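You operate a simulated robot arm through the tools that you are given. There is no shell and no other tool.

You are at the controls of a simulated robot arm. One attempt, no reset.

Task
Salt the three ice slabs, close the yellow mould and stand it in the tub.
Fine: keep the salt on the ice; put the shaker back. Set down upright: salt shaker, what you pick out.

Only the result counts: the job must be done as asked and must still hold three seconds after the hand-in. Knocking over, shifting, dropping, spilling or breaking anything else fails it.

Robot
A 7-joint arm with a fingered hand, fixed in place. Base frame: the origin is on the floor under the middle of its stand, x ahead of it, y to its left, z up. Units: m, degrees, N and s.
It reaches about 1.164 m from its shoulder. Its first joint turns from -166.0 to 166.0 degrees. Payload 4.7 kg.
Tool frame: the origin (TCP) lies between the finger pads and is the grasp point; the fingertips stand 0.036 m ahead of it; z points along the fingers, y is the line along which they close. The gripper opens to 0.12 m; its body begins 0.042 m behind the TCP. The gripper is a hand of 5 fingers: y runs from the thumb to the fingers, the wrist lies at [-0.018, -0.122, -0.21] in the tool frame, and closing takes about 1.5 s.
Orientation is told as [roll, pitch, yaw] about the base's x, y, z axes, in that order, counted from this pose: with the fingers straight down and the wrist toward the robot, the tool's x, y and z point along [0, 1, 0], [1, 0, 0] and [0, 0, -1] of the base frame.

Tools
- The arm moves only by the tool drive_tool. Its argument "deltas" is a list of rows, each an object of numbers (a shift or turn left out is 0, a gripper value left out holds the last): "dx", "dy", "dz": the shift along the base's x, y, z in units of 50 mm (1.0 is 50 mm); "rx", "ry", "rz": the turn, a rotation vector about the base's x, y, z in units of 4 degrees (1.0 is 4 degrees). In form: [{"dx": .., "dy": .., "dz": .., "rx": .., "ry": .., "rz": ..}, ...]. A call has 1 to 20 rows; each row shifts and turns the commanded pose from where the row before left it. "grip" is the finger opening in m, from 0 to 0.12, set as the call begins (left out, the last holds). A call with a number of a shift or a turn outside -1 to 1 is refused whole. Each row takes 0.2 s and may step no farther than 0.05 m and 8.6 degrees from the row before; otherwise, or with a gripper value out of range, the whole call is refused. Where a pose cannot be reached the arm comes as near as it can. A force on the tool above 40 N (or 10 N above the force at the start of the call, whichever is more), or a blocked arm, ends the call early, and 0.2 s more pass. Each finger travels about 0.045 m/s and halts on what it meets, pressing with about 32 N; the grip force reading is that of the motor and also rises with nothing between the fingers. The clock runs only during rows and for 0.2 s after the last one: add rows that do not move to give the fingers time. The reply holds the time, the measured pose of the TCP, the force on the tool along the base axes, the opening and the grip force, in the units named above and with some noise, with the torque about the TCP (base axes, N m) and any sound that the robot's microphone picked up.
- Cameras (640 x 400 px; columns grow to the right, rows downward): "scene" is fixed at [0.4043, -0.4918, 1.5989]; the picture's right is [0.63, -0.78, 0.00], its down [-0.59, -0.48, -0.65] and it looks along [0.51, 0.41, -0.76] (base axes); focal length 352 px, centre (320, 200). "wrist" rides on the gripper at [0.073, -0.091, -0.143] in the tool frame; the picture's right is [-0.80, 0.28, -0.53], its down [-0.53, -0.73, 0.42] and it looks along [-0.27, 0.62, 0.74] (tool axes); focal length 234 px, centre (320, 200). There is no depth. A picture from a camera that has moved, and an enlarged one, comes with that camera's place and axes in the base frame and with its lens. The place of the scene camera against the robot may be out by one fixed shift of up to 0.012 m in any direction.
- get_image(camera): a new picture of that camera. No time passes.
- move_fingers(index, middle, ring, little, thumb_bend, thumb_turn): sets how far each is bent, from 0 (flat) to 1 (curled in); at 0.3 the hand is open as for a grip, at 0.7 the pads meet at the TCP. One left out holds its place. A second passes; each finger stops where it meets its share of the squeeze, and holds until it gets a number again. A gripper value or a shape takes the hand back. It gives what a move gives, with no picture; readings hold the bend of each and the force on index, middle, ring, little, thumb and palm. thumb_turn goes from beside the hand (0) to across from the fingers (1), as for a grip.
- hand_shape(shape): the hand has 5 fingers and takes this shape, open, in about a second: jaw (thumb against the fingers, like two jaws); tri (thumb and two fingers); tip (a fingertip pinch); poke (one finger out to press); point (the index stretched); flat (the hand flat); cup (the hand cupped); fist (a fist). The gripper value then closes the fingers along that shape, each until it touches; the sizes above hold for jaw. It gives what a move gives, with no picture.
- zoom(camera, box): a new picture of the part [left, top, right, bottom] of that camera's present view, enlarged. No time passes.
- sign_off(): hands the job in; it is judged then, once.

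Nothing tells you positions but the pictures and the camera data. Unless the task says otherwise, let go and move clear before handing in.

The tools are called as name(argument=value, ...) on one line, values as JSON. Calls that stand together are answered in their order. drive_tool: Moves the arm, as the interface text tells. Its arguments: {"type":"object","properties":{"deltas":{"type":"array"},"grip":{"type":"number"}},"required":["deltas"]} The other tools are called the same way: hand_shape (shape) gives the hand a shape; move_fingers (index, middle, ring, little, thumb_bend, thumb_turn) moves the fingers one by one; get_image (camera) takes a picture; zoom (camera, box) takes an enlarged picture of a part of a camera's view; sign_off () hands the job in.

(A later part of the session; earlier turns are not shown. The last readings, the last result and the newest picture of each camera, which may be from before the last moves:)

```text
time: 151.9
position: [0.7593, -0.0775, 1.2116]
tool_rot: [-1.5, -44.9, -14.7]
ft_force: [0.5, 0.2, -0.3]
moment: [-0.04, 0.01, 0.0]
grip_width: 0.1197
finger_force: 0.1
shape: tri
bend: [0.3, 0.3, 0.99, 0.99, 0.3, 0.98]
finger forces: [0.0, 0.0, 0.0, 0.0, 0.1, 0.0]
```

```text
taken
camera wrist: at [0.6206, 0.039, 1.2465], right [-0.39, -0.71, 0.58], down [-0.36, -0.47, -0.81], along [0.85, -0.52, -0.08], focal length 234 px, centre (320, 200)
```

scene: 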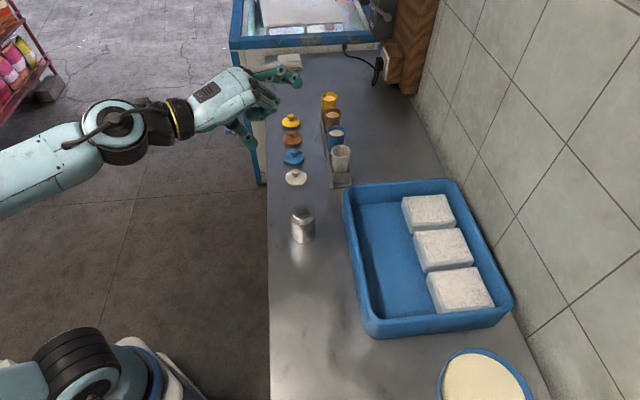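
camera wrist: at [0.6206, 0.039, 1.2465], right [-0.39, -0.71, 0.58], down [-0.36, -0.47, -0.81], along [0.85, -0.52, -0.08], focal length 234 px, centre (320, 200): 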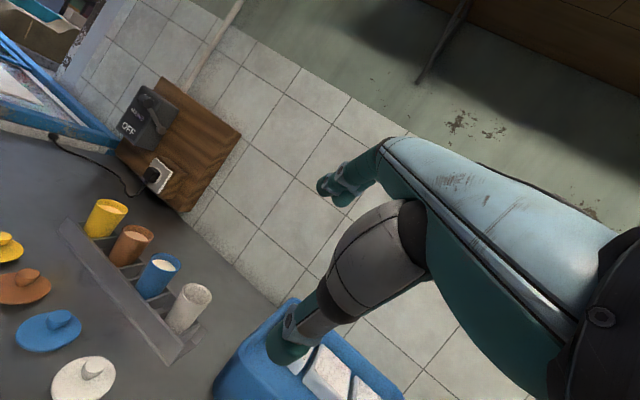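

Yellow mould rim is near (1.163,0.086,0.962) and the yellow lid near (1.074,0.173) with knob top ≈0.90. I'll look at how the fingertip-pinch shape sits relative to the TCP, in free air.

hand_shape(shape="tip")

zoom(camera="wrist", box=[240, 120, 480, 380])

drive_tool(deltas=[{"dz": 0}, {"dz": 0}, {"dz": 0}, {"dz": 0}, {"dz": 0}, {"dz": 0}, {"dz": 0}, {"dz": 0}], grip=0.02)

zoom(camera="wrist", box=[240, 120, 480, 380])

zoom(camera="scene", box=[160, 40, 320, 180])

```text
time: 152.8
position: [0.7588, -0.0779, 1.2097]
tool_rot: [-1.8, -45.0, -14.7]
ft_force: [0.4, -0.1, 0.4]
moment: [-0.01, -0.02, 0.04]
grip_width: 0.1201
finger_force: 0.0
shape: tip
bend: [0.3, 0.98, 0.99, 0.99, 0.3, 0.98]
finger forces: [0.1, 0.0, 0.0, 0.0, 0.1, 0.0]
```

```text
1.54 times, centred on (360, 250) of wrist
camera zoom: at [0.6207, 0.039, 1.2463], right [-0.38, -0.71, 0.59], down [-0.36, -0.47, -0.81], along [0.85, -0.52, -0.08], focal length 360 px, centre (258, 123)
```

zoom: 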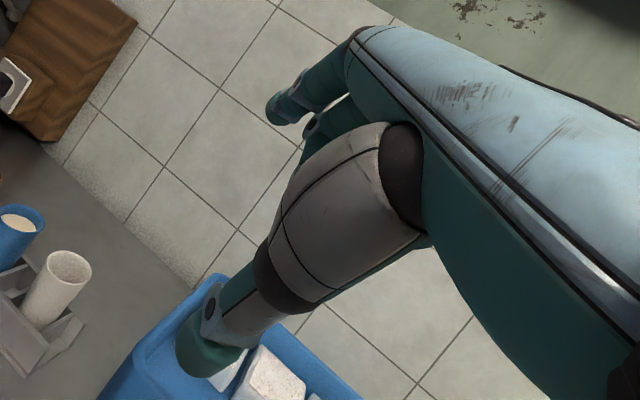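

```text
time: 154.6
position: [0.759, -0.0771, 1.211]
tool_rot: [-1.8, -45.0, -14.8]
ft_force: [0.5, 0.0, 0.3]
moment: [-0.01, -0.03, 0.03]
grip_width: 0.0206
finger_force: 0.0
shape: tip
bend: [0.72, 0.98, 0.99, 0.99, 0.74, 1.0]
finger forces: [0.1, 0.0, 0.1, 0.1, 0.1, 0.0]
```

```text
1.54 times, centred on (360, 250) of wrist
camera zoom: at [0.6207, 0.039, 1.2464], right [-0.38, -0.71, 0.59], down [-0.36, -0.47, -0.81], along [0.85, -0.52, -0.08], focal length 360 px, centre (258, 123)
```

zoom: 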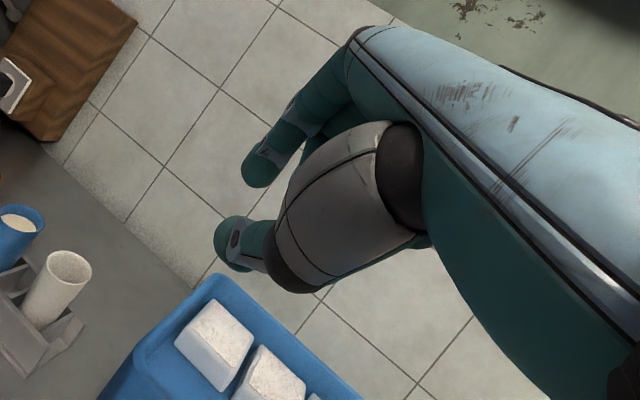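

```text
2.86 times, centred on (240, 110) of scene
camera zoom: at [0.4043, -0.4918, 1.5989], right [0.63, -0.78, 0.0], down [-0.59, -0.48, -0.65], along [0.51, 0.41, -0.76], focal length 1006 px, centre (549, 457)
```

zoom: 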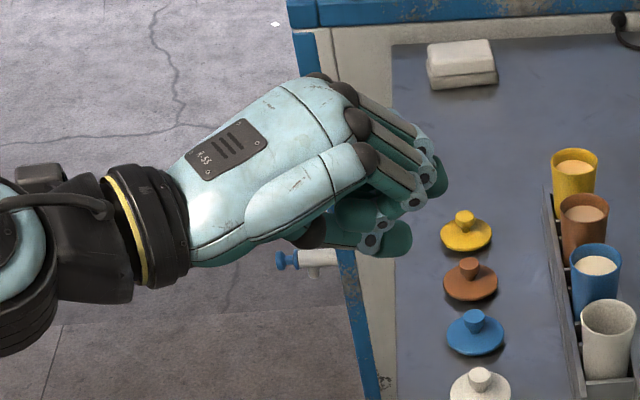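

The index tip ends up higher than the thumb tip in the plain pinch. I'll test an asymmetric pinch (index less bent, thumb more) in the air.

move_fingers(index=0.6, thumb_bend=0.8, middle=0.98, ring=0.98, little=0.98, thumb_turn=1.0)

zoom(camera="wrist", box=[240, 120, 480, 380])

zoom(camera="scene", box=[200, 50, 320, 160])

```text
time: 155.6
position: [0.7594, -0.0771, 1.2101]
tool_rot: [-1.7, -45.0, -14.6]
ft_force: [0.7, 0.2, 0.1]
moment: [0.05, 0.02, 0.04]
grip_width: 0.0038
finger_force: 0.1
shape: fingers
bend: [0.6, 0.98, 0.98, 0.98, 0.79, 1.0]
finger forces: [0.0, 0.1, 0.0, 0.0, 0.0, 0.1]
```

```text
1.54 times, centred on (360, 250) of wrist
camera zoom: at [0.6207, 0.039, 1.2464], right [-0.38, -0.71, 0.59], down [-0.36, -0.47, -0.81], along [0.85, -0.52, -0.08], focal length 360 px, centre (258, 123)
```

zoom: 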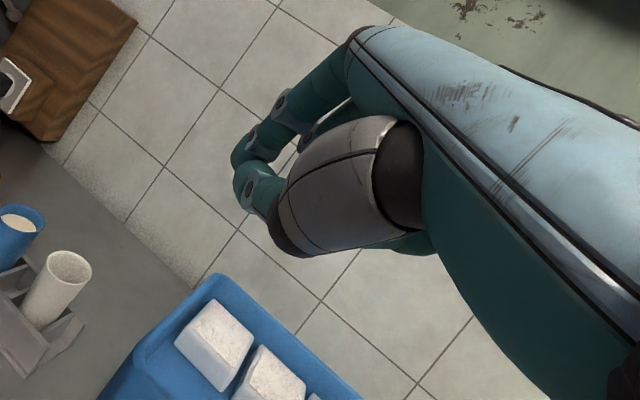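

```text
3.64 times, centred on (260, 105) of scene
camera zoom: at [0.4043, -0.4918, 1.5989], right [0.63, -0.78, 0.0], down [-0.59, -0.48, -0.65], along [0.51, 0.41, -0.76], focal length 1280 px, centre (538, 546)
```

zoom: 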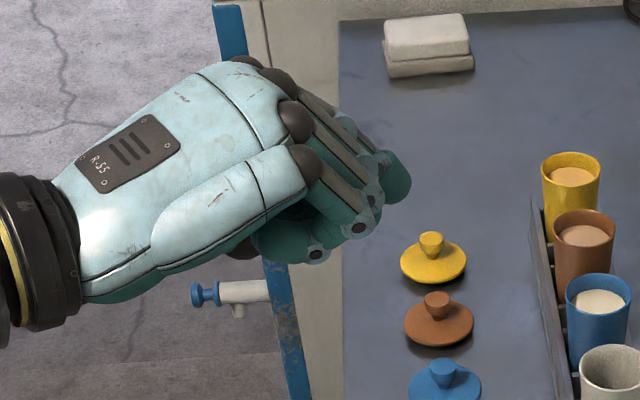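

I'd like a true side view of the pinch: rolling the hand thumb-side-up so the scene camera looks straight onto the finger plane.

drive_tool(deltas=[{"rx": 0.968, "ry": -0.252}, {"rx": 0.968, "ry": -0.252}, {"rx": 0.968, "ry": -0.252}, {"rx": 0.968, "ry": -0.252}, {"rx": 0.968, "ry": -0.252}, {"rx": 0.968, "ry": -0.252}, {"rx": 0.968, "ry": -0.252}, {"rx": 0.968, "ry": -0.252}, {"rx": 0.968, "ry": -0.252}, {"rx": 0.968, "ry": -0.252}, {"rx": 0.968, "ry": -0.252}, {"rx": 0.968, "ry": -0.252}, {"rx": 0.968, "ry": -0.252}, {"rx": 0.968, "ry": -0.252}, {"rx": 0.968, "ry": -0.252}, {"rx": 0.968, "ry": -0.252}, {"rx": 0.968, "ry": -0.252}, {"rx": 0.968, "ry": -0.252}, {"rx": 0.968, "ry": -0.252}, {"rx": 0.968, "ry": -0.252}])

drive_tool(deltas=[{"rx": 0.968, "ry": -0.252}, {"rx": 0.968, "ry": -0.252}, {"rx": 0.4, "ry": -0.1}])

zoom(camera="scene", box=[180, 60, 320, 190])

```text
time: 159.8
position: [0.7588, -0.078, 1.2104]
tool_rot: [81.3, -7.0, -59.1]
ft_force: [-0.5, -0.5, -0.1]
moment: [0.04, -0.02, 0.03]
grip_width: 0.0037
finger_force: 0.1
shape: fingers
bend: [0.6, 0.98, 0.98, 0.98, 0.79, 1.0]
finger forces: [0.1, 0.0, 0.0, 0.0, 0.0, 0.1]
```

```text
time: 160.6
position: [0.7599, -0.0778, 1.2104]
tool_rot: [87.9, -0.1, -59.6]
ft_force: [-0.2, 0.9, -0.7]
moment: [0.0, 0.03, -0.01]
grip_width: 0.0038
finger_force: 0.1
shape: fingers
bend: [0.6, 0.98, 0.98, 0.98, 0.79, 1.0]
finger forces: [0.0, 0.1, 0.1, 0.1, 0.1, 0.1]
```

```text
3.08 times, centred on (250, 125) of scene
camera zoom: at [0.4043, -0.4918, 1.5989], right [0.63, -0.78, 0.0], down [-0.59, -0.48, -0.65], along [0.51, 0.41, -0.76], focal length 1083 px, centre (535, 431)
```

zoom: 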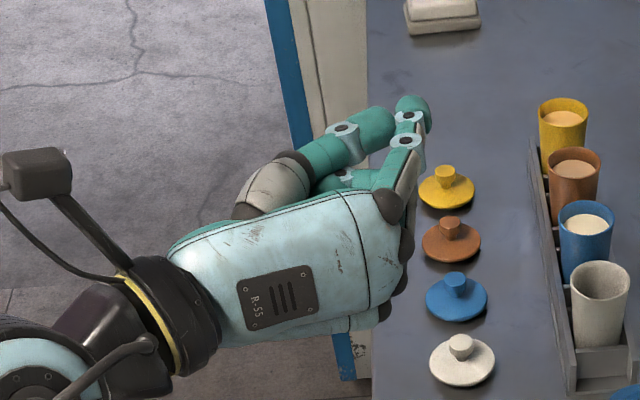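

move_fingers(index=0.53, thumb_bend=0.72)

zoom(camera="scene", box=[220, 60, 300, 140])

move_fingers(index=0.4, thumb_bend=0.62)

zoom(camera="scene", box=[220, 60, 300, 140])

```text
time: 161.6
position: [0.7593, -0.0786, 1.211]
tool_rot: [87.8, -0.2, -59.6]
ft_force: [-0.4, -0.2, 0.0]
moment: [-0.01, 0.02, -0.01]
grip_width: 0.024
finger_force: 0.2
shape: fingers
bend: [0.53, 0.98, 0.98, 0.98, 0.72, 1.0]
finger forces: [0.1, 0.2, 0.1, 0.0, 0.0, 0.1]
```

```text
5.00 times, centred on (260, 100) of scene
camera zoom: at [0.4043, -0.4918, 1.5989], right [0.63, -0.78, 0.0], down [-0.59, -0.48, -0.65], along [0.51, 0.41, -0.76], focal length 1760 px, centre (620, 700)
```

zoom: 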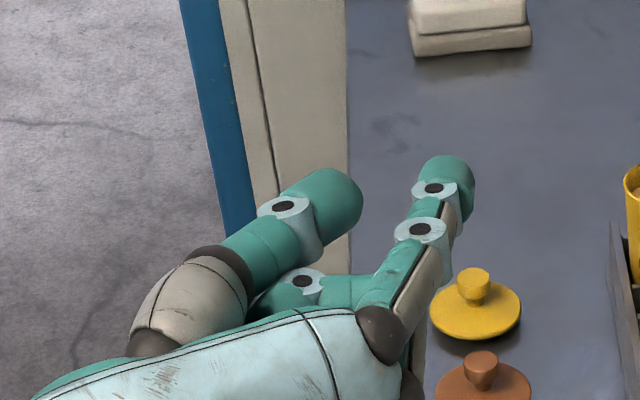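

```text
time: 162.6
position: [0.7579, -0.0775, 1.2112]
tool_rot: [87.9, -0.1, -59.6]
ft_force: [-0.8, -0.2, -0.7]
moment: [0.03, 0.0, -0.01]
grip_width: 0.0592
finger_force: 0.0
shape: fingers
bend: [0.4, 0.98, 0.98, 0.98, 0.62, 1.0]
finger forces: [0.0, 0.0, 0.1, 0.1, 0.0, 0.0]
```

```text
5.00 times, centred on (260, 100) of scene
camera zoom: at [0.4043, -0.4918, 1.5989], right [0.63, -0.78, 0.0], down [-0.59, -0.48, -0.65], along [0.51, 0.41, -0.76], focal length 1760 px, centre (620, 700)
```

zoom: 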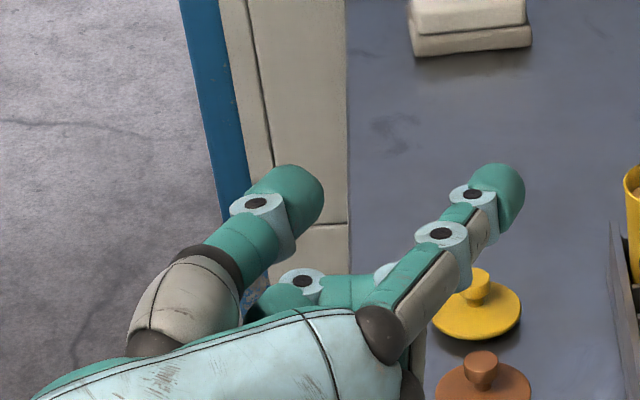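

The side view shows an index≈0.53/thumb≈0.72 pinch has both tips level (≈4 cm ahead of TCP, centred ~1.2 cm toward the fingers). I'll roll back to palm-down and fingers-down with that half-open pinch.

drive_tool(deltas=[{"rx": -0.968, "ry": 0.252}, {"rx": -0.968, "ry": 0.252}, {"rx": -0.968, "ry": 0.252}, {"rx": -0.968, "ry": 0.252}, {"rx": -0.968, "ry": 0.252}, {"rx": -0.968, "ry": 0.252}, {"rx": -0.968, "ry": 0.252}, {"rx": -0.968, "ry": 0.252}, {"rx": -0.968, "ry": 0.252}, {"rx": -0.968, "ry": 0.252}, {"rx": -0.968, "ry": 0.252}, {"rx": -0.968, "ry": 0.252}, {"rx": -0.968, "ry": 0.252}, {"rx": -0.968, "ry": 0.252}, {"rx": -0.968, "ry": 0.252}, {"rx": -0.968, "ry": 0.252}, {"rx": -0.968, "ry": 0.252}, {"rx": -0.968, "ry": 0.252}, {"rx": -0.968, "ry": 0.252}, {"rx": -0.968, "ry": 0.252}])

drive_tool(deltas=[{"rx": -0.968, "ry": 0.252}, {"rx": -0.968, "ry": 0.252}, {"rx": 0.252, "ry": 0.968}, {"rx": 0.252, "ry": 0.968}, {"rx": 0.252, "ry": 0.968}, {"rx": 0.252, "ry": 0.968}, {"rx": 0.252, "ry": 0.968}, {"rx": 0.252, "ry": 0.968}, {"rx": 0.252, "ry": 0.968}, {"rx": 0.252, "ry": 0.968}, {"rx": 0.252, "ry": 0.968}, {"rx": 0.252, "ry": 0.968}, {"rx": 0.252, "ry": 0.968}])

```text
time: 166.8
position: [0.7594, -0.0769, 1.2107]
tool_rot: [11.8, -44.1, -24.2]
ft_force: [-0.1, 1.5, 0.2]
moment: [0.01, 0.03, 0.01]
grip_width: 0.0596
finger_force: 0.0
shape: fingers
bend: [0.4, 0.98, 0.98, 0.98, 0.62, 1.0]
finger forces: [0.0, 0.0, 0.1, 0.0, 0.1, 0.1]
```

```text
time: 169.6
position: [0.7598, -0.0787, 1.2095]
tool_rot: [-0.6, -0.8, -15.9]
ft_force: [-0.8, 0.2, 0.5]
moment: [-0.01, -0.01, 0.03]
grip_width: 0.0593
finger_force: 0.0
shape: fingers
bend: [0.4, 0.98, 0.98, 0.98, 0.62, 1.0]
finger forces: [0.0, 0.1, 0.0, 0.1, 0.1, 0.0]
```

Fingers-down again. Moving at safe height toward the rack to look at the yellow mould and lid from close by.

drive_tool(deltas=[{"dx": 0.7, "dy": 0.5}, {"dx": 0.7, "dy": 0.5}, {"dx": 0.7, "dy": 0.5}, {"dx": 0.7, "dy": 0.5}, {"dx": 0.7, "dy": 0.4}, {"dx": 0.5, "dy": 0.3}, {"dx": 0}])

get_image(camera="wrist")

get_image(camera="scene")

```text
time: 171.2
position: [0.9612, 0.0608, 1.2093]
tool_rot: [-0.6, -1.0, -15.9]
ft_force: [0.2, -0.3, 0.4]
moment: [-0.03, 0.0, 0.01]
grip_width: 0.0596
finger_force: 0.0
shape: fingers
bend: [0.4, 0.98, 0.98, 0.98, 0.62, 1.0]
finger forces: [0.1, 0.1, 0.0, 0.0, 0.0, 0.0]
```

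```text
taken
camera wrist: at [0.8916, 0.1573, 1.3509], right [0.04, -0.84, 0.54], down [-0.84, -0.32, -0.43], along [0.53, -0.44, -0.72], focal length 234 px, centre (320, 200)
```

wrist: 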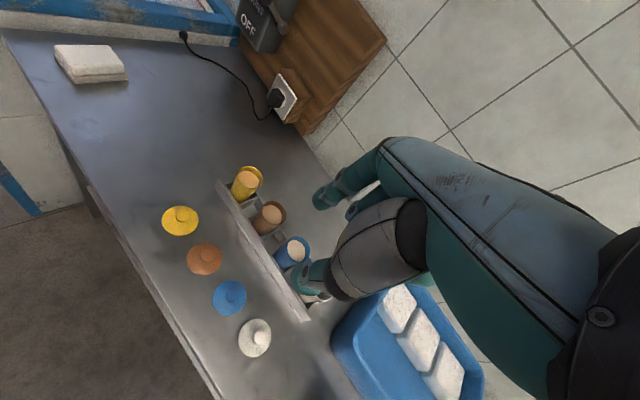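

```text
taken
```

scene: 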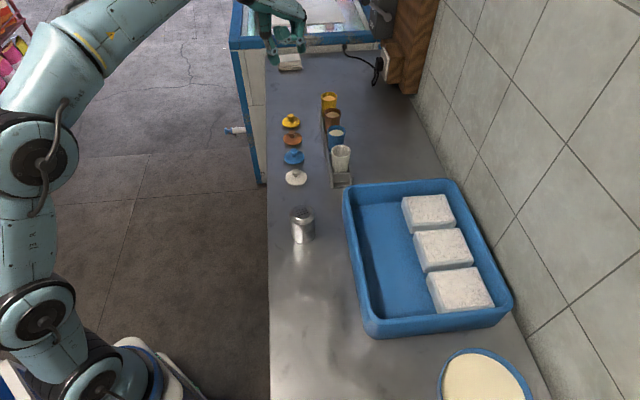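

zoom(camera="wrist", box=[140, 140, 320, 280])

```text
2.86 times, centred on (230, 210) of wrist
camera zoom: at [0.8916, 0.1573, 1.3509], right [0.04, -0.84, 0.54], down [-0.84, -0.32, -0.43], along [0.53, -0.44, -0.72], focal length 669 px, centre (577, 171)
```

zoom: 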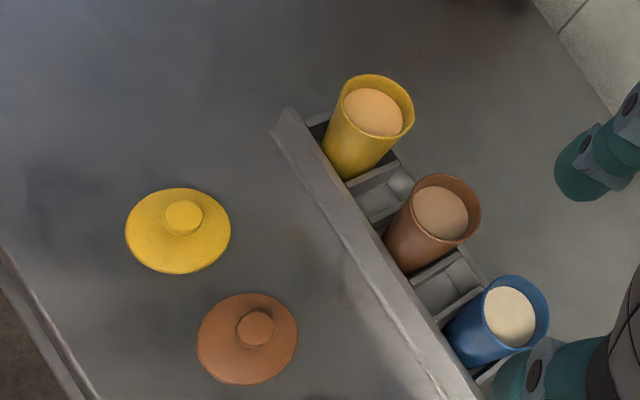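

Refined: yellow lid centre ≈(1.080,0.171), knob top ≈0.90; yellow mould rim centre ≈(1.167,0.084,0.962), next mould 8 cm away. I'll take the mould first with the three-finger shape, fingers-down, and test the reach up high.

hand_shape(shape="tri")

drive_tool(deltas=[{"dx": 0.5, "dy": 0.06}, {"dx": 0.6, "dy": 0.07}, {"dx": 0.7, "dy": 0.08}, {"dx": 0.7, "dy": 0.08}, {"dx": 0.7, "dy": 0.08}, {"dx": 0.6, "dy": 0.06}, {"dx": 0.3, "dy": 0.03}, {"dx": 0}])

get_image(camera="wrist")

get_image(camera="scene")

```text
time: 172.1
position: [0.9612, 0.0586, 1.2081]
tool_rot: [-0.6, -1.0, -15.9]
ft_force: [0.5, -0.5, -0.5]
moment: [-0.01, -0.02, 0.04]
grip_width: 0.1195
finger_force: 0.1
shape: tri
bend: [0.3, 0.3, 0.99, 0.99, 0.3, 0.98]
finger forces: [0.1, 0.1, 0.0, 0.0, 0.0, 0.1]
```

```text
time: 173.9
position: [1.0964, 0.0736, 1.2034]
tool_rot: [-0.5, -1.0, -15.9]
ft_force: [0.3, -0.8, 0.7]
moment: [0.0, -0.01, 0.02]
grip_width: 0.12
finger_force: 0.0
shape: tri
bend: [0.3, 0.3, 0.99, 0.99, 0.3, 0.98]
finger forces: [0.0, 0.1, 0.1, 0.0, 0.0, 0.0]
out of reach, approached as far as the arm can: row 5, 6, 7
```

```text
taken
camera wrist: at [1.0262, 0.1716, 1.3468], right [0.04, -0.84, 0.54], down [-0.84, -0.32, -0.43], along [0.53, -0.44, -0.72], focal length 234 px, centre (320, 200)
```

wrist: 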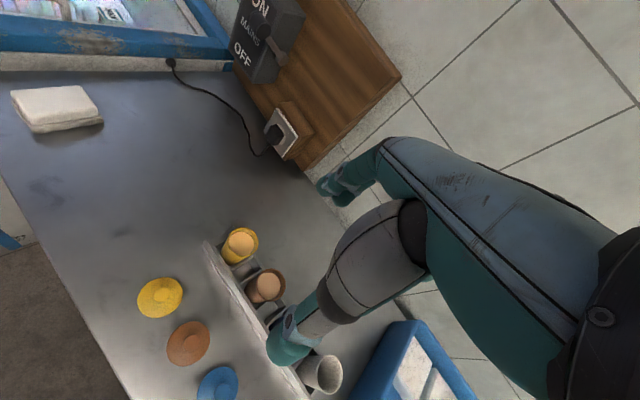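

```text
taken
```

scene: 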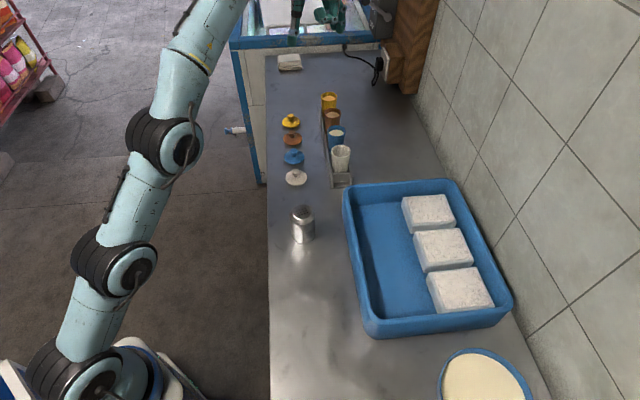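

Out of reach only because it's too high; lower down it should extend further. I'll descend to 1.05 (still above the rims), then go out to the mould.

drive_tool(deltas=[{"dz": -0.6}, {"dz": -0.8}, {"dz": -0.8}, {"dz": -0.7}, {"dz": 0}])

get_image(camera="wrist")

```text
time: 175.1
position: [1.0973, 0.0743, 1.0597]
tool_rot: [-0.6, -1.0, -15.9]
ft_force: [0.8, 0.3, -0.4]
moment: [0.03, 0.01, 0.02]
grip_width: 0.1199
finger_force: 0.1
shape: tri
bend: [0.3, 0.3, 0.99, 0.99, 0.3, 0.98]
finger forces: [0.0, 0.1, 0.0, 0.1, 0.0, 0.0]
```

```text
taken
camera wrist: at [1.0282, 0.171, 1.2011], right [0.04, -0.84, 0.54], down [-0.84, -0.32, -0.43], along [0.53, -0.44, -0.72], focal length 234 px, centre (320, 200)
```

wrist: 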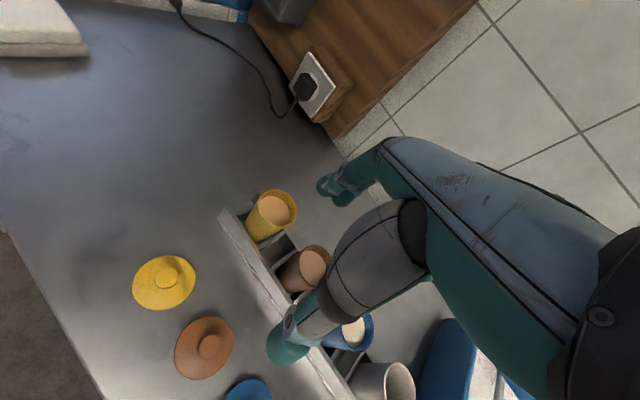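

zoom(camera="wrist", box=[120, 160, 340, 340])

```text
2.22 times, centred on (230, 250) of wrist
camera zoom: at [1.0282, 0.171, 1.2011], right [0.04, -0.84, 0.54], down [-0.84, -0.32, -0.43], along [0.53, -0.44, -0.72], focal length 520 px, centre (520, 89)
```

zoom: 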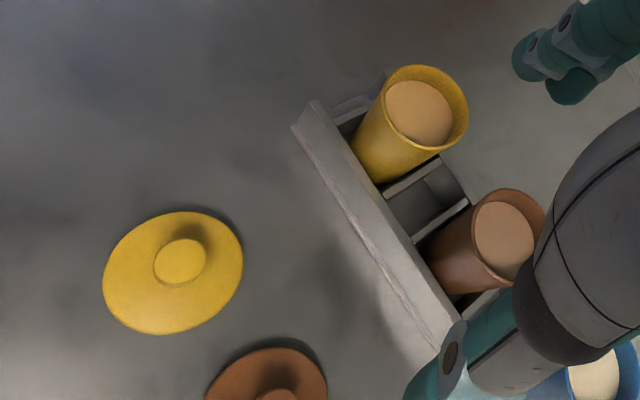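

drive_tool(deltas=[{"dx": 0.47, "dy": 0.08, "dz": -0.05}, {"dx": 0.47, "dy": 0.08, "dz": -0.05}, {"dx": 0.47, "dy": 0.08, "dz": -0.05}, {"dx": 0}])

get_image(camera="wrist")

zoom(camera="scene", box=[260, 20, 400, 180])

```text
time: 176.1
position: [1.1681, 0.0871, 1.0519]
tool_rot: [-0.5, -0.9, -15.8]
ft_force: [-1.1, 0.7, 0.4]
moment: [-0.04, -0.04, 0.0]
grip_width: 0.1198
finger_force: 0.1
shape: tri
bend: [0.3, 0.3, 0.99, 0.99, 0.3, 0.98]
finger forces: [0.0, 0.0, 0.0, 0.1, 0.0, 0.1]
```

```text
taken
camera wrist: at [1.0985, 0.1841, 1.1938], right [0.04, -0.84, 0.54], down [-0.84, -0.32, -0.43], along [0.53, -0.44, -0.72], focal length 234 px, centre (320, 200)
```

wrist: 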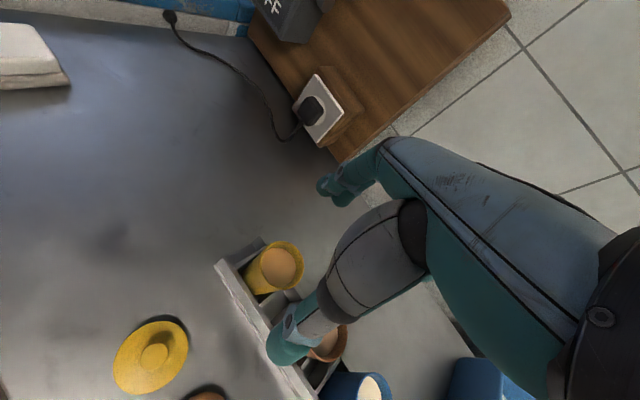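

```text
2.50 times, centred on (330, 100) of scene
camera zoom: at [0.4043, -0.4918, 1.5989], right [0.63, -0.78, 0.0], down [-0.59, -0.48, -0.65], along [0.51, 0.41, -0.76], focal length 880 px, centre (295, 450)
```

zoom: 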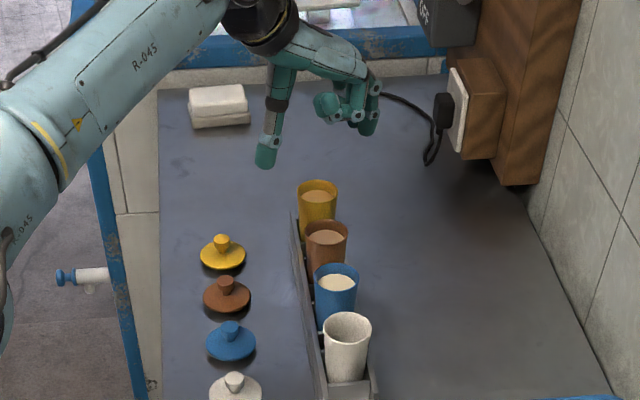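

Reached above the mould. The rack's front board looks fairly tall, so I'll measure rim and board heights from this third viewpoint before descending.

zoom(camera="wrist", box=[180, 210, 360, 390])

zoom(camera="scene", box=[310, 80, 370, 150])

```text
2.22 times, centred on (270, 300) of wrist
camera zoom: at [1.0985, 0.1841, 1.1938], right [0.04, -0.84, 0.54], down [-0.84, -0.32, -0.43], along [0.53, -0.44, -0.72], focal length 520 px, centre (431, -22)
```

zoom: 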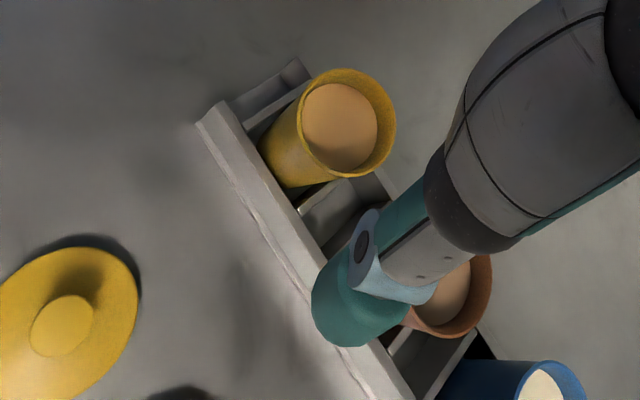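

```text
5.71 times, centred on (340, 115) of scene
camera zoom: at [0.4043, -0.4918, 1.5989], right [0.63, -0.78, 0.0], down [-0.59, -0.48, -0.65], along [0.51, 0.41, -0.76], focal length 2011 px, centre (206, 686)
```

zoom: 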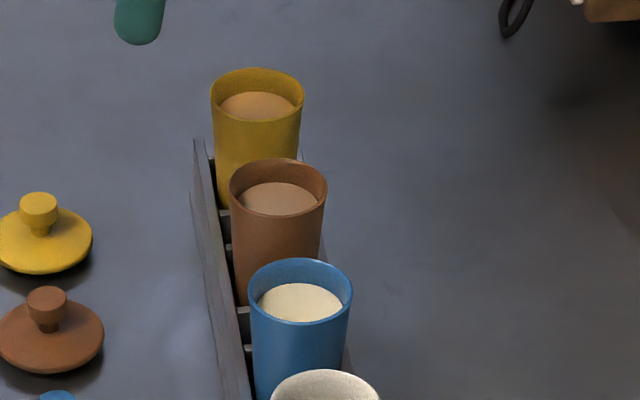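

Rim ≈0.956 and board top ≈0.928, so I'll grip the top ~2 cm with level fingertips. Setting a custom three-finger opening and recentring.

move_fingers(index=0.33, middle=0.33, thumb_bend=0.54, ring=0.98, little=0.98, thumb_turn=1.0)

drive_tool(deltas=[{"dx": -0.15, "dz": -0.3}, {"dz": -0.3}, {"dz": 0}])

get_image(camera="wrist")

zoom(camera="scene", box=[260, 20, 400, 180])

```text
time: 177.1
position: [1.1664, 0.0856, 1.0526]
tool_rot: [-0.5, -1.0, -15.9]
ft_force: [0.0, -0.4, -0.3]
moment: [-0.01, 0.01, 0.01]
grip_width: 0.0829
finger_force: 0.1
shape: fingers
bend: [0.33, 0.33, 0.98, 0.98, 0.54, 1.0]
finger forces: [0.0, 0.0, 0.0, 0.0, 0.1, 0.0]
```

```text
time: 177.9
position: [1.16, 0.0866, 1.0233]
tool_rot: [-0.5, -0.9, -15.9]
ft_force: [-0.1, 0.2, -0.3]
moment: [-0.02, -0.04, 0.0]
grip_width: 0.0827
finger_force: 0.0
shape: fingers
bend: [0.33, 0.33, 0.98, 0.98, 0.54, 1.0]
finger forces: [0.0, 0.0, 0.0, 0.0, 0.0, 0.0]
```

```text
taken
camera wrist: at [1.0913, 0.1837, 1.1647], right [0.04, -0.84, 0.54], down [-0.84, -0.32, -0.43], along [0.53, -0.44, -0.72], focal length 234 px, centre (320, 200)
```

wrist: 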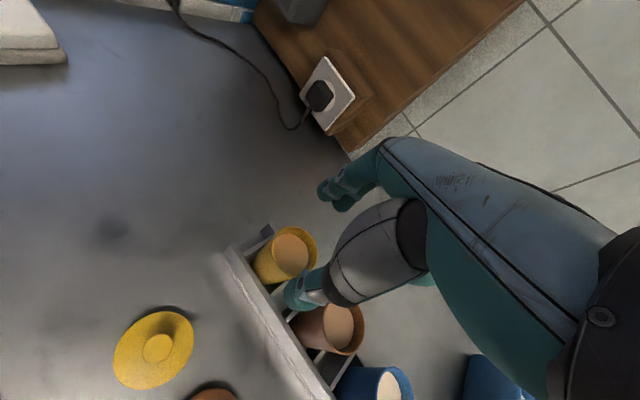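

```text
2.50 times, centred on (330, 100) of scene
camera zoom: at [0.4043, -0.4918, 1.5989], right [0.63, -0.78, 0.0], down [-0.59, -0.48, -0.65], along [0.51, 0.41, -0.76], focal length 880 px, centre (295, 450)
```

zoom: 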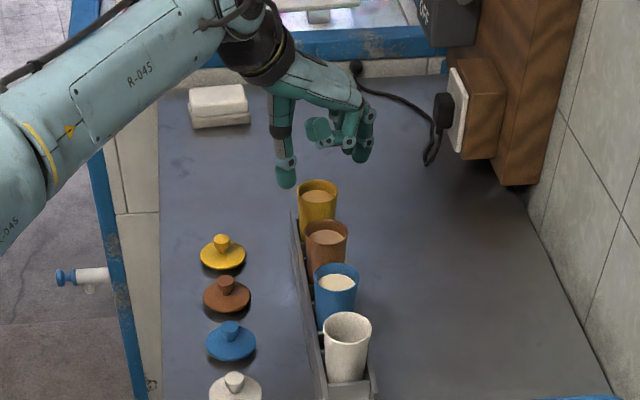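

Predicted pinch centre lines up with the cup. Descending to rim height.

drive_tool(deltas=[{"dz": -0.25}, {"dz": -0.25}, {"dz": -0.2}, {"dz": 0}])

zoom(camera="wrist", box=[200, 150, 400, 350])

zoom(camera="scene", box=[280, 50, 360, 140])

```text
time: 178.9
position: [1.1599, 0.0862, 0.9867]
tool_rot: [-0.5, -1.0, -15.9]
ft_force: [-0.3, 0.8, -0.7]
moment: [0.0, -0.01, 0.0]
grip_width: 0.0824
finger_force: 0.2
shape: fingers
bend: [0.33, 0.33, 0.98, 0.98, 0.54, 1.0]
finger forces: [0.1, 0.0, 0.0, 0.0, 0.0, 0.1]
```

```text
2.00 times, centred on (300, 250) of wrist
camera zoom: at [1.0907, 0.1831, 1.1286], right [0.04, -0.84, 0.54], down [-0.84, -0.32, -0.43], along [0.53, -0.44, -0.72], focal length 468 px, centre (360, 100)
```

zoom: 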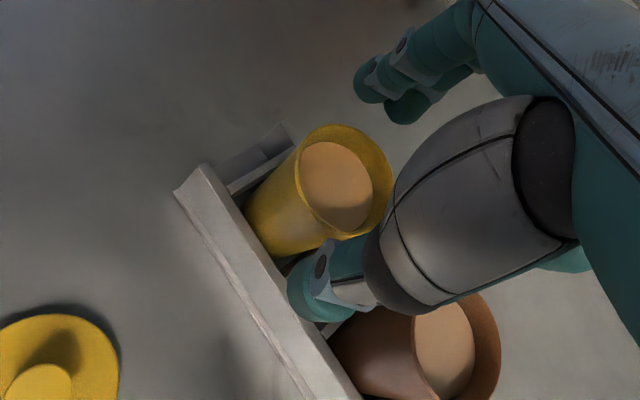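

```text
4.44 times, centred on (320, 95) of scene
camera zoom: at [0.4043, -0.4918, 1.5989], right [0.63, -0.78, 0.0], down [-0.59, -0.48, -0.65], along [0.51, 0.41, -0.76], focal length 1564 px, centre (320, 667)
```

zoom: 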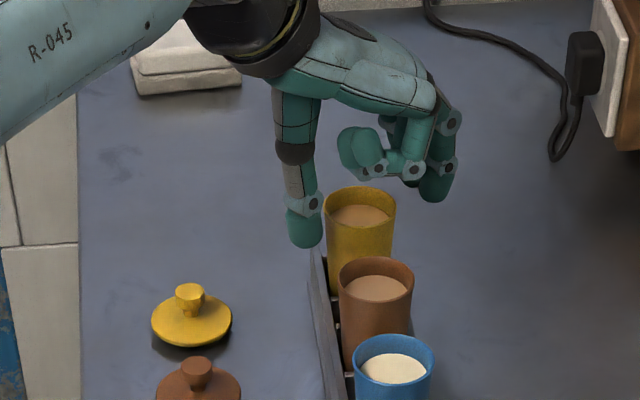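

drive_tool(deltas=[{"dz": -0.14}, {"dz": -0.1}, {"dz": 0}])

zoom(camera="wrist", box=[200, 150, 400, 350])

zoom(camera="scene", box=[300, 60, 360, 120])

```text
time: 179.7
position: [1.1591, 0.0848, 0.974]
tool_rot: [-0.6, -1.1, -15.8]
ft_force: [0.2, 0.4, -1.0]
moment: [0.04, -0.02, 0.04]
grip_width: 0.0824
finger_force: 0.1
shape: fingers
bend: [0.33, 0.33, 0.98, 0.98, 0.54, 1.0]
finger forces: [0.1, 0.0, 0.0, 0.0, 0.0, 0.0]
```

```text
2.00 times, centred on (300, 250) of wrist
camera zoom: at [1.0902, 0.1823, 1.1167], right [0.04, -0.84, 0.54], down [-0.84, -0.32, -0.43], along [0.53, -0.44, -0.72], focal length 468 px, centre (360, 100)
```

zoom: 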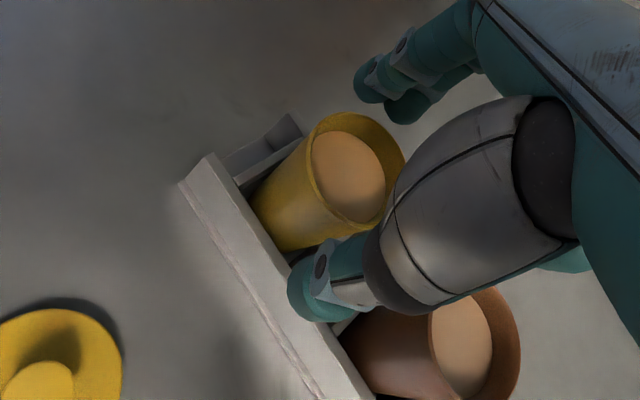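

```text
6.67 times, centred on (330, 90) of scene
camera zoom: at [0.4043, -0.4918, 1.5989], right [0.63, -0.78, 0.0], down [-0.59, -0.48, -0.65], along [0.51, 0.41, -0.76], focal length 2346 px, centre (253, 933)
```

zoom: 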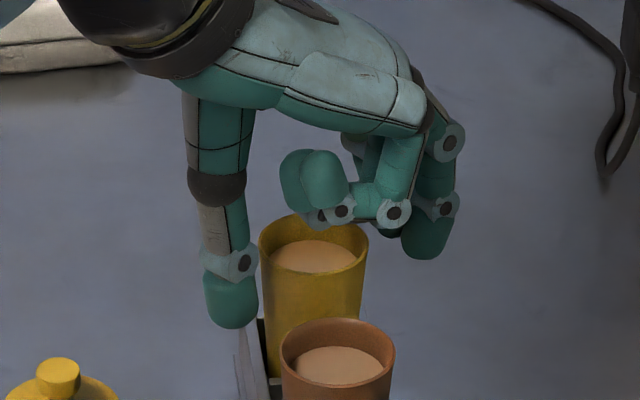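

The cup is centred between thumb and two fingers. Closing on it.

move_fingers(index=0.6, middle=0.6, thumb_bend=0.8)

zoom(camera="wrist", box=[200, 150, 400, 350])

zoom(camera="scene", box=[300, 60, 360, 120])

```text
time: 180.7
position: [1.1593, 0.0854, 0.9747]
tool_rot: [-0.6, -1.0, -15.8]
ft_force: [-0.1, 0.2, -0.1]
moment: [-0.03, 0.0, -0.03]
grip_width: 0.0462
finger_force: 21.2
shape: fingers
bend: [0.46, 0.53, 0.98, 0.98, 0.66, 1.0]
finger forces: [12.4, 7.2, 0.0, 0.1, 21.1, 0.0]
```

```text
2.00 times, centred on (300, 250) of wrist
camera zoom: at [1.0903, 0.1823, 1.1166], right [0.04, -0.84, 0.54], down [-0.84, -0.32, -0.43], along [0.53, -0.44, -0.72], focal length 468 px, centre (360, 100)
```

zoom: 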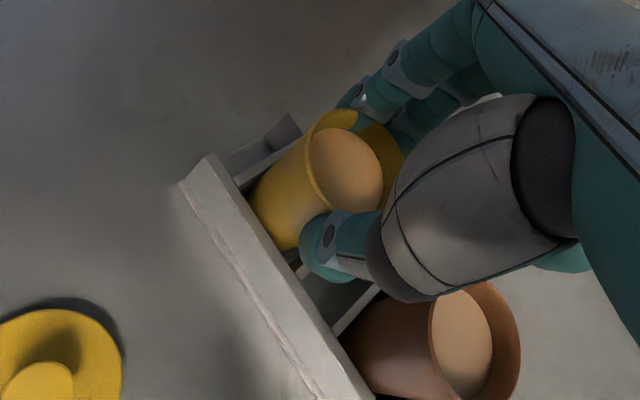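

```text
6.67 times, centred on (330, 90) of scene
camera zoom: at [0.4043, -0.4918, 1.5989], right [0.63, -0.78, 0.0], down [-0.59, -0.48, -0.65], along [0.51, 0.41, -0.76], focal length 2346 px, centre (253, 933)
```

zoom: 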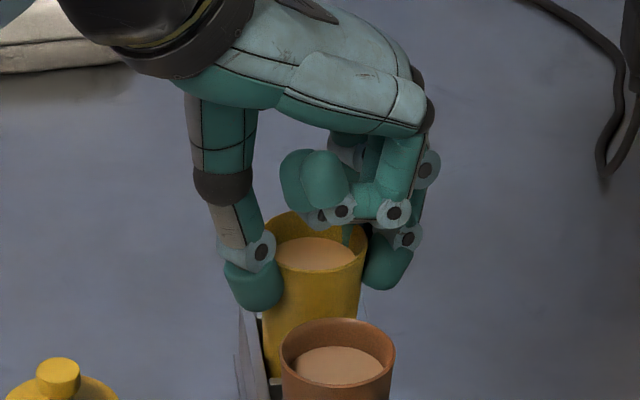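

zoom(camera="scene", box=[318, 78, 348, 108])

zoom(camera="wrist", box=[270, 180, 350, 260])

```text
13.33 times, centred on (333, 93) of scene
camera zoom: at [0.4043, -0.4918, 1.5989], right [0.63, -0.78, 0.0], down [-0.59, -0.48, -0.65], along [0.51, 0.41, -0.76], focal length 4692 px, centre (147, 1627)
```

zoom: 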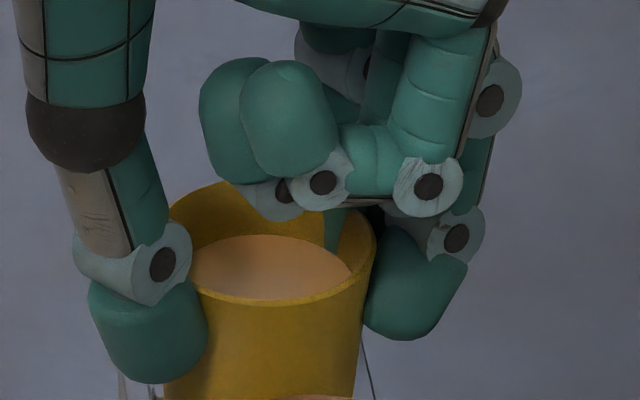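

```text
5.00 times, centred on (310, 220) of wrist
camera zoom: at [1.0903, 0.1823, 1.1166], right [0.04, -0.84, 0.54], down [-0.84, -0.32, -0.43], along [0.53, -0.44, -0.72], focal length 1171 px, centre (370, 100)
```

zoom: 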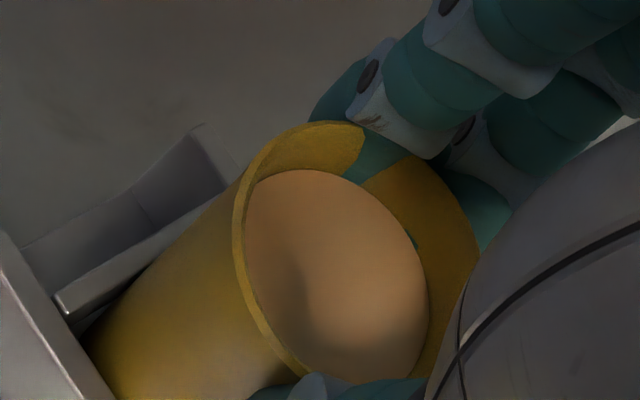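

The grip is on the rim area (12/7/21 N). I'll test it by lifting just 6 mm and checking that the cup follows.

drive_tool(deltas=[{"dz": 0.06}, {"dz": 0.06}, {"dz": 0}])

zoom(camera="wrist", box=[200, 150, 400, 350])

zoom(camera="scene", box=[300, 60, 360, 120])

```text
time: 181.5
position: [1.1594, 0.0848, 0.9823]
tool_rot: [-0.7, -1.0, -15.9]
ft_force: [0.3, -0.4, -0.3]
moment: [0.02, 0.05, 0.01]
grip_width: 0.046
finger_force: 20.5
shape: fingers
bend: [0.46, 0.53, 0.98, 0.98, 0.66, 1.0]
finger forces: [12.4, 7.3, 0.0, 0.1, 21.0, 0.0]
```

```text
2.00 times, centred on (300, 250) of wrist
camera zoom: at [1.0895, 0.1823, 1.1233], right [0.04, -0.84, 0.54], down [-0.84, -0.32, -0.43], along [0.53, -0.44, -0.72], focal length 468 px, centre (360, 100)
```

zoom: 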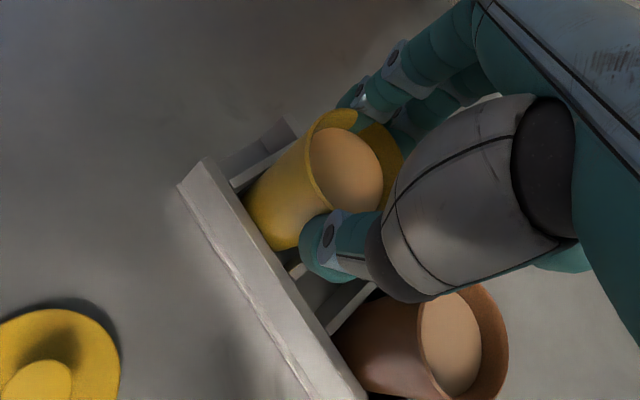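

```text
6.67 times, centred on (330, 90) of scene
camera zoom: at [0.4043, -0.4918, 1.5989], right [0.63, -0.78, 0.0], down [-0.59, -0.48, -0.65], along [0.51, 0.41, -0.76], focal length 2346 px, centre (253, 933)
```

zoom: 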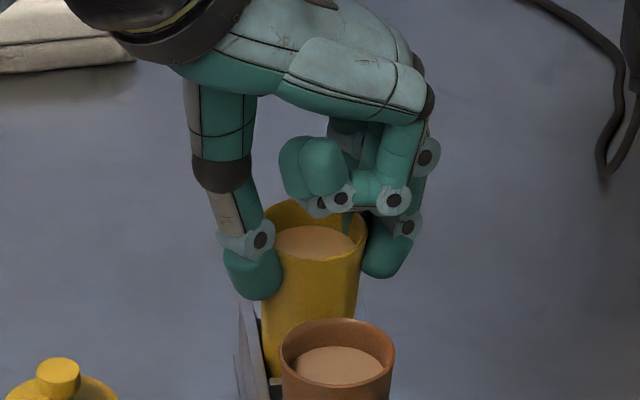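

The cup follows firmly and is level. Lifting slowly to clear the rack board.

drive_tool(deltas=[{"dz": 0.1}, {"dz": 0.15}, {"dz": 0.2}, {"dz": 0.2}, {"dz": 0.2}, {"dz": 0.2}, {"dz": 0.2}, {"dz": 0.1}, {"dz": 0}])

zoom(camera="wrist", box=[200, 150, 400, 350])

zoom(camera="scene", box=[280, 30, 380, 140])

```text
time: 183.5
position: [1.1605, 0.0847, 1.0487]
tool_rot: [-0.6, -1.0, -15.8]
ft_force: [0.1, -0.9, -0.9]
moment: [-0.01, 0.04, 0.02]
grip_width: 0.046
finger_force: 20.3
shape: fingers
bend: [0.46, 0.53, 0.98, 0.98, 0.66, 1.0]
finger forces: [12.5, 7.1, 0.1, 0.0, 21.1, 0.1]
```

```text
2.00 times, centred on (300, 250) of wrist
camera zoom: at [1.091, 0.1831, 1.1909], right [0.04, -0.84, 0.54], down [-0.84, -0.32, -0.43], along [0.53, -0.44, -0.72], focal length 468 px, centre (360, 100)
```

zoom: 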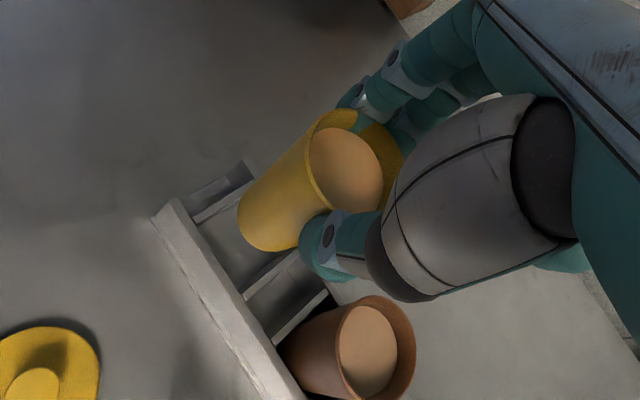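

```text
3.64 times, centred on (330, 85) of scene
camera zoom: at [0.4043, -0.4918, 1.5989], right [0.63, -0.78, 0.0], down [-0.59, -0.48, -0.65], along [0.51, 0.41, -0.76], focal length 1280 px, centre (284, 618)
```

zoom: 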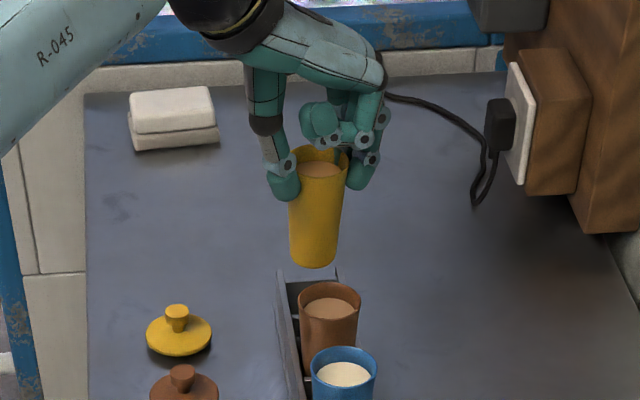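

The mould is clear of the rack and level. Carrying it smoothly toward the tub: first back and up, then across.

drive_tool(deltas=[{"dx": -0.15, "dz": 0.08}, {"dx": -0.25, "dz": 0.12}, {"dx": -0.35, "dz": 0.15}, {"dx": -0.4, "dz": 0.2}, {"dx": -0.4, "dz": 0.2}, {"dx": -0.4, "dz": 0.2}, {"dx": -0.4, "dz": 0.2}, {"dx": -0.35, "dz": 0.2}, {"dx": -0.3, "dz": 0.15}, {"dx": -0.2, "dz": 0.1}, {"dx": 0}])

get_image(camera="scene")

```text
time: 185.9
position: [0.9979, 0.0879, 1.129]
tool_rot: [-0.6, -0.9, -15.8]
ft_force: [0.3, -0.4, -1.4]
moment: [0.01, -0.02, 0.01]
grip_width: 0.046
finger_force: 20.7
shape: fingers
bend: [0.46, 0.53, 0.98, 0.98, 0.66, 1.0]
finger forces: [12.4, 7.3, 0.0, 0.1, 21.0, 0.2]
```

```text
taken
```

scene: 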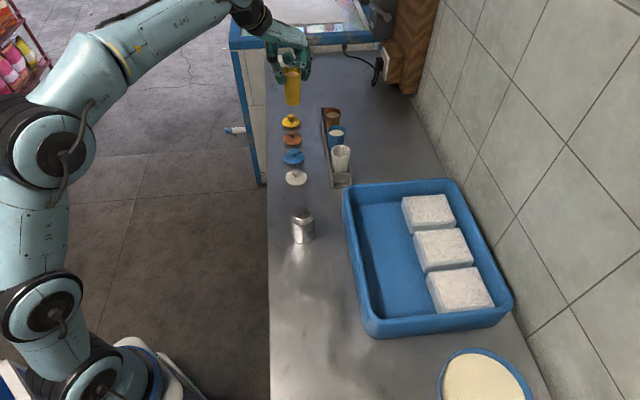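

drive_tool(deltas=[{"dx": -0.08, "dy": -0.2}, {"dx": -0.13, "dy": -0.35}, {"dx": -0.17, "dy": -0.45}, {"dx": -0.21, "dy": -0.55}, {"dx": -0.21, "dy": -0.55}, {"dx": -0.21, "dy": -0.55}, {"dx": -0.21, "dy": -0.55}, {"dx": -0.21, "dy": -0.55}, {"dx": -0.21, "dy": -0.55}, {"dx": -0.21, "dy": -0.55}, {"dx": -0.21, "dy": -0.55}, {"dx": -0.21, "dy": -0.55}, {"dx": -0.21, "dy": -0.55}, {"dx": -0.21, "dy": -0.55}, {"dx": -0.21, "dy": -0.55}, {"dx": -0.19, "dy": -0.5}, {"dx": -0.15, "dy": -0.4}, {"dx": -0.11, "dy": -0.3}, {"dx": -0.07, "dy": -0.2}, {"dx": 0}])

get_image(camera="scene")

get_image(camera="wrist")

```text
time: 190.1
position: [0.8287, -0.3661, 1.127]
tool_rot: [-0.6, -1.0, -15.9]
ft_force: [-0.7, 0.9, -1.2]
moment: [0.02, 0.01, -0.02]
grip_width: 0.0457
finger_force: 20.6
shape: fingers
bend: [0.46, 0.53, 0.98, 0.98, 0.67, 1.0]
finger forces: [12.5, 7.4, 0.1, 0.1, 20.8, 0.0]
```

```text
taken
```

scene: 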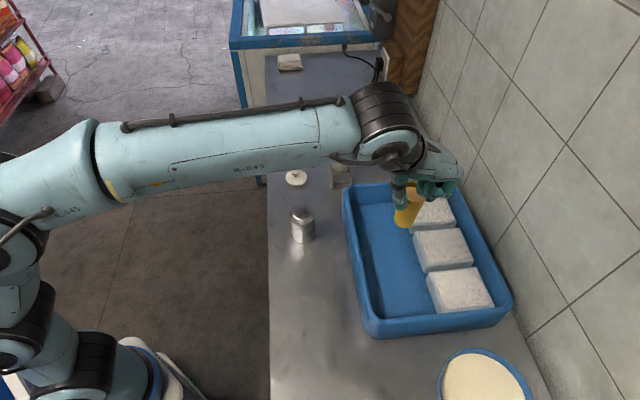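

```text
taken
camera wrist: at [0.7595, -0.268, 1.2695], right [0.04, -0.84, 0.54], down [-0.84, -0.32, -0.43], along [0.53, -0.44, -0.72], focal length 234 px, centre (320, 200)
```

wrist: 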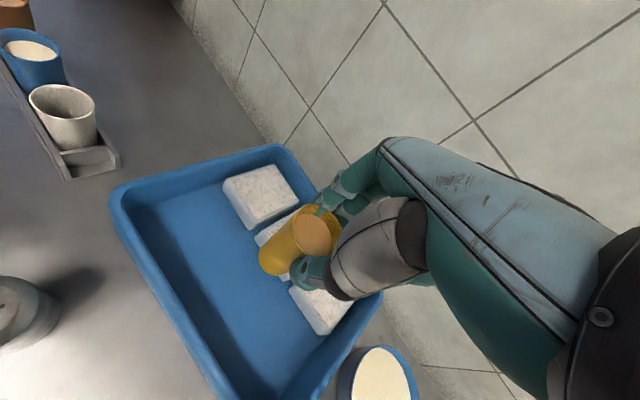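

zoom(camera="scene", box=[370, 150, 480, 250])

```text
4.00 times, centred on (425, 200) of scene
camera zoom: at [0.4043, -0.4918, 1.5989], right [0.63, -0.78, 0.0], down [-0.59, -0.48, -0.65], along [0.51, 0.41, -0.76], focal length 1408 px, centre (-100, 200)
```

zoom: 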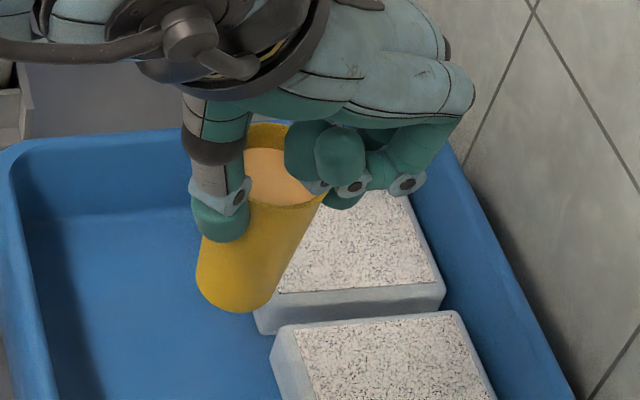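

zoom(camera="wrist", box=[240, 180, 360, 300])

zoom(camera="scene", box=[400, 170, 450, 240])

```text
3.33 times, centred on (300, 240) of wrist
camera zoom: at [0.7595, -0.268, 1.2695], right [0.04, -0.84, 0.54], down [-0.84, -0.32, -0.43], along [0.53, -0.44, -0.72], focal length 781 px, centre (387, 67)
```

zoom: 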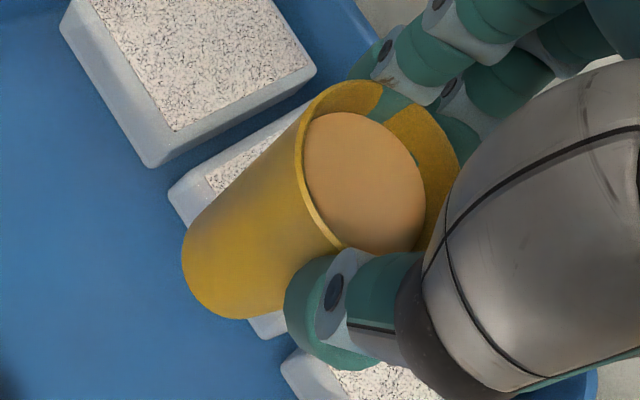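

```text
5.71 times, centred on (425, 205) of scene
camera zoom: at [0.4043, -0.4918, 1.5989], right [0.63, -0.78, 0.0], down [-0.59, -0.48, -0.65], along [0.51, 0.41, -0.76], focal length 2011 px, centre (-280, 171)
```

zoom: 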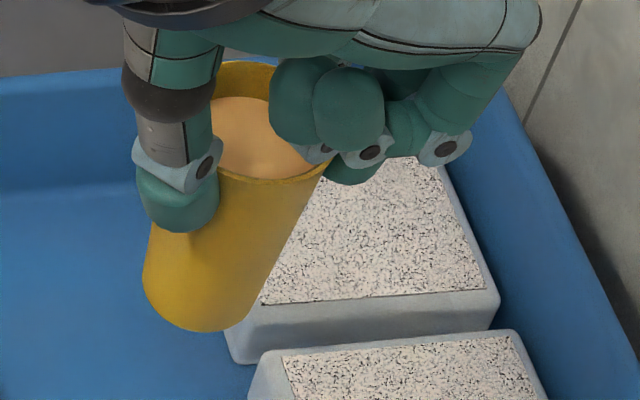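

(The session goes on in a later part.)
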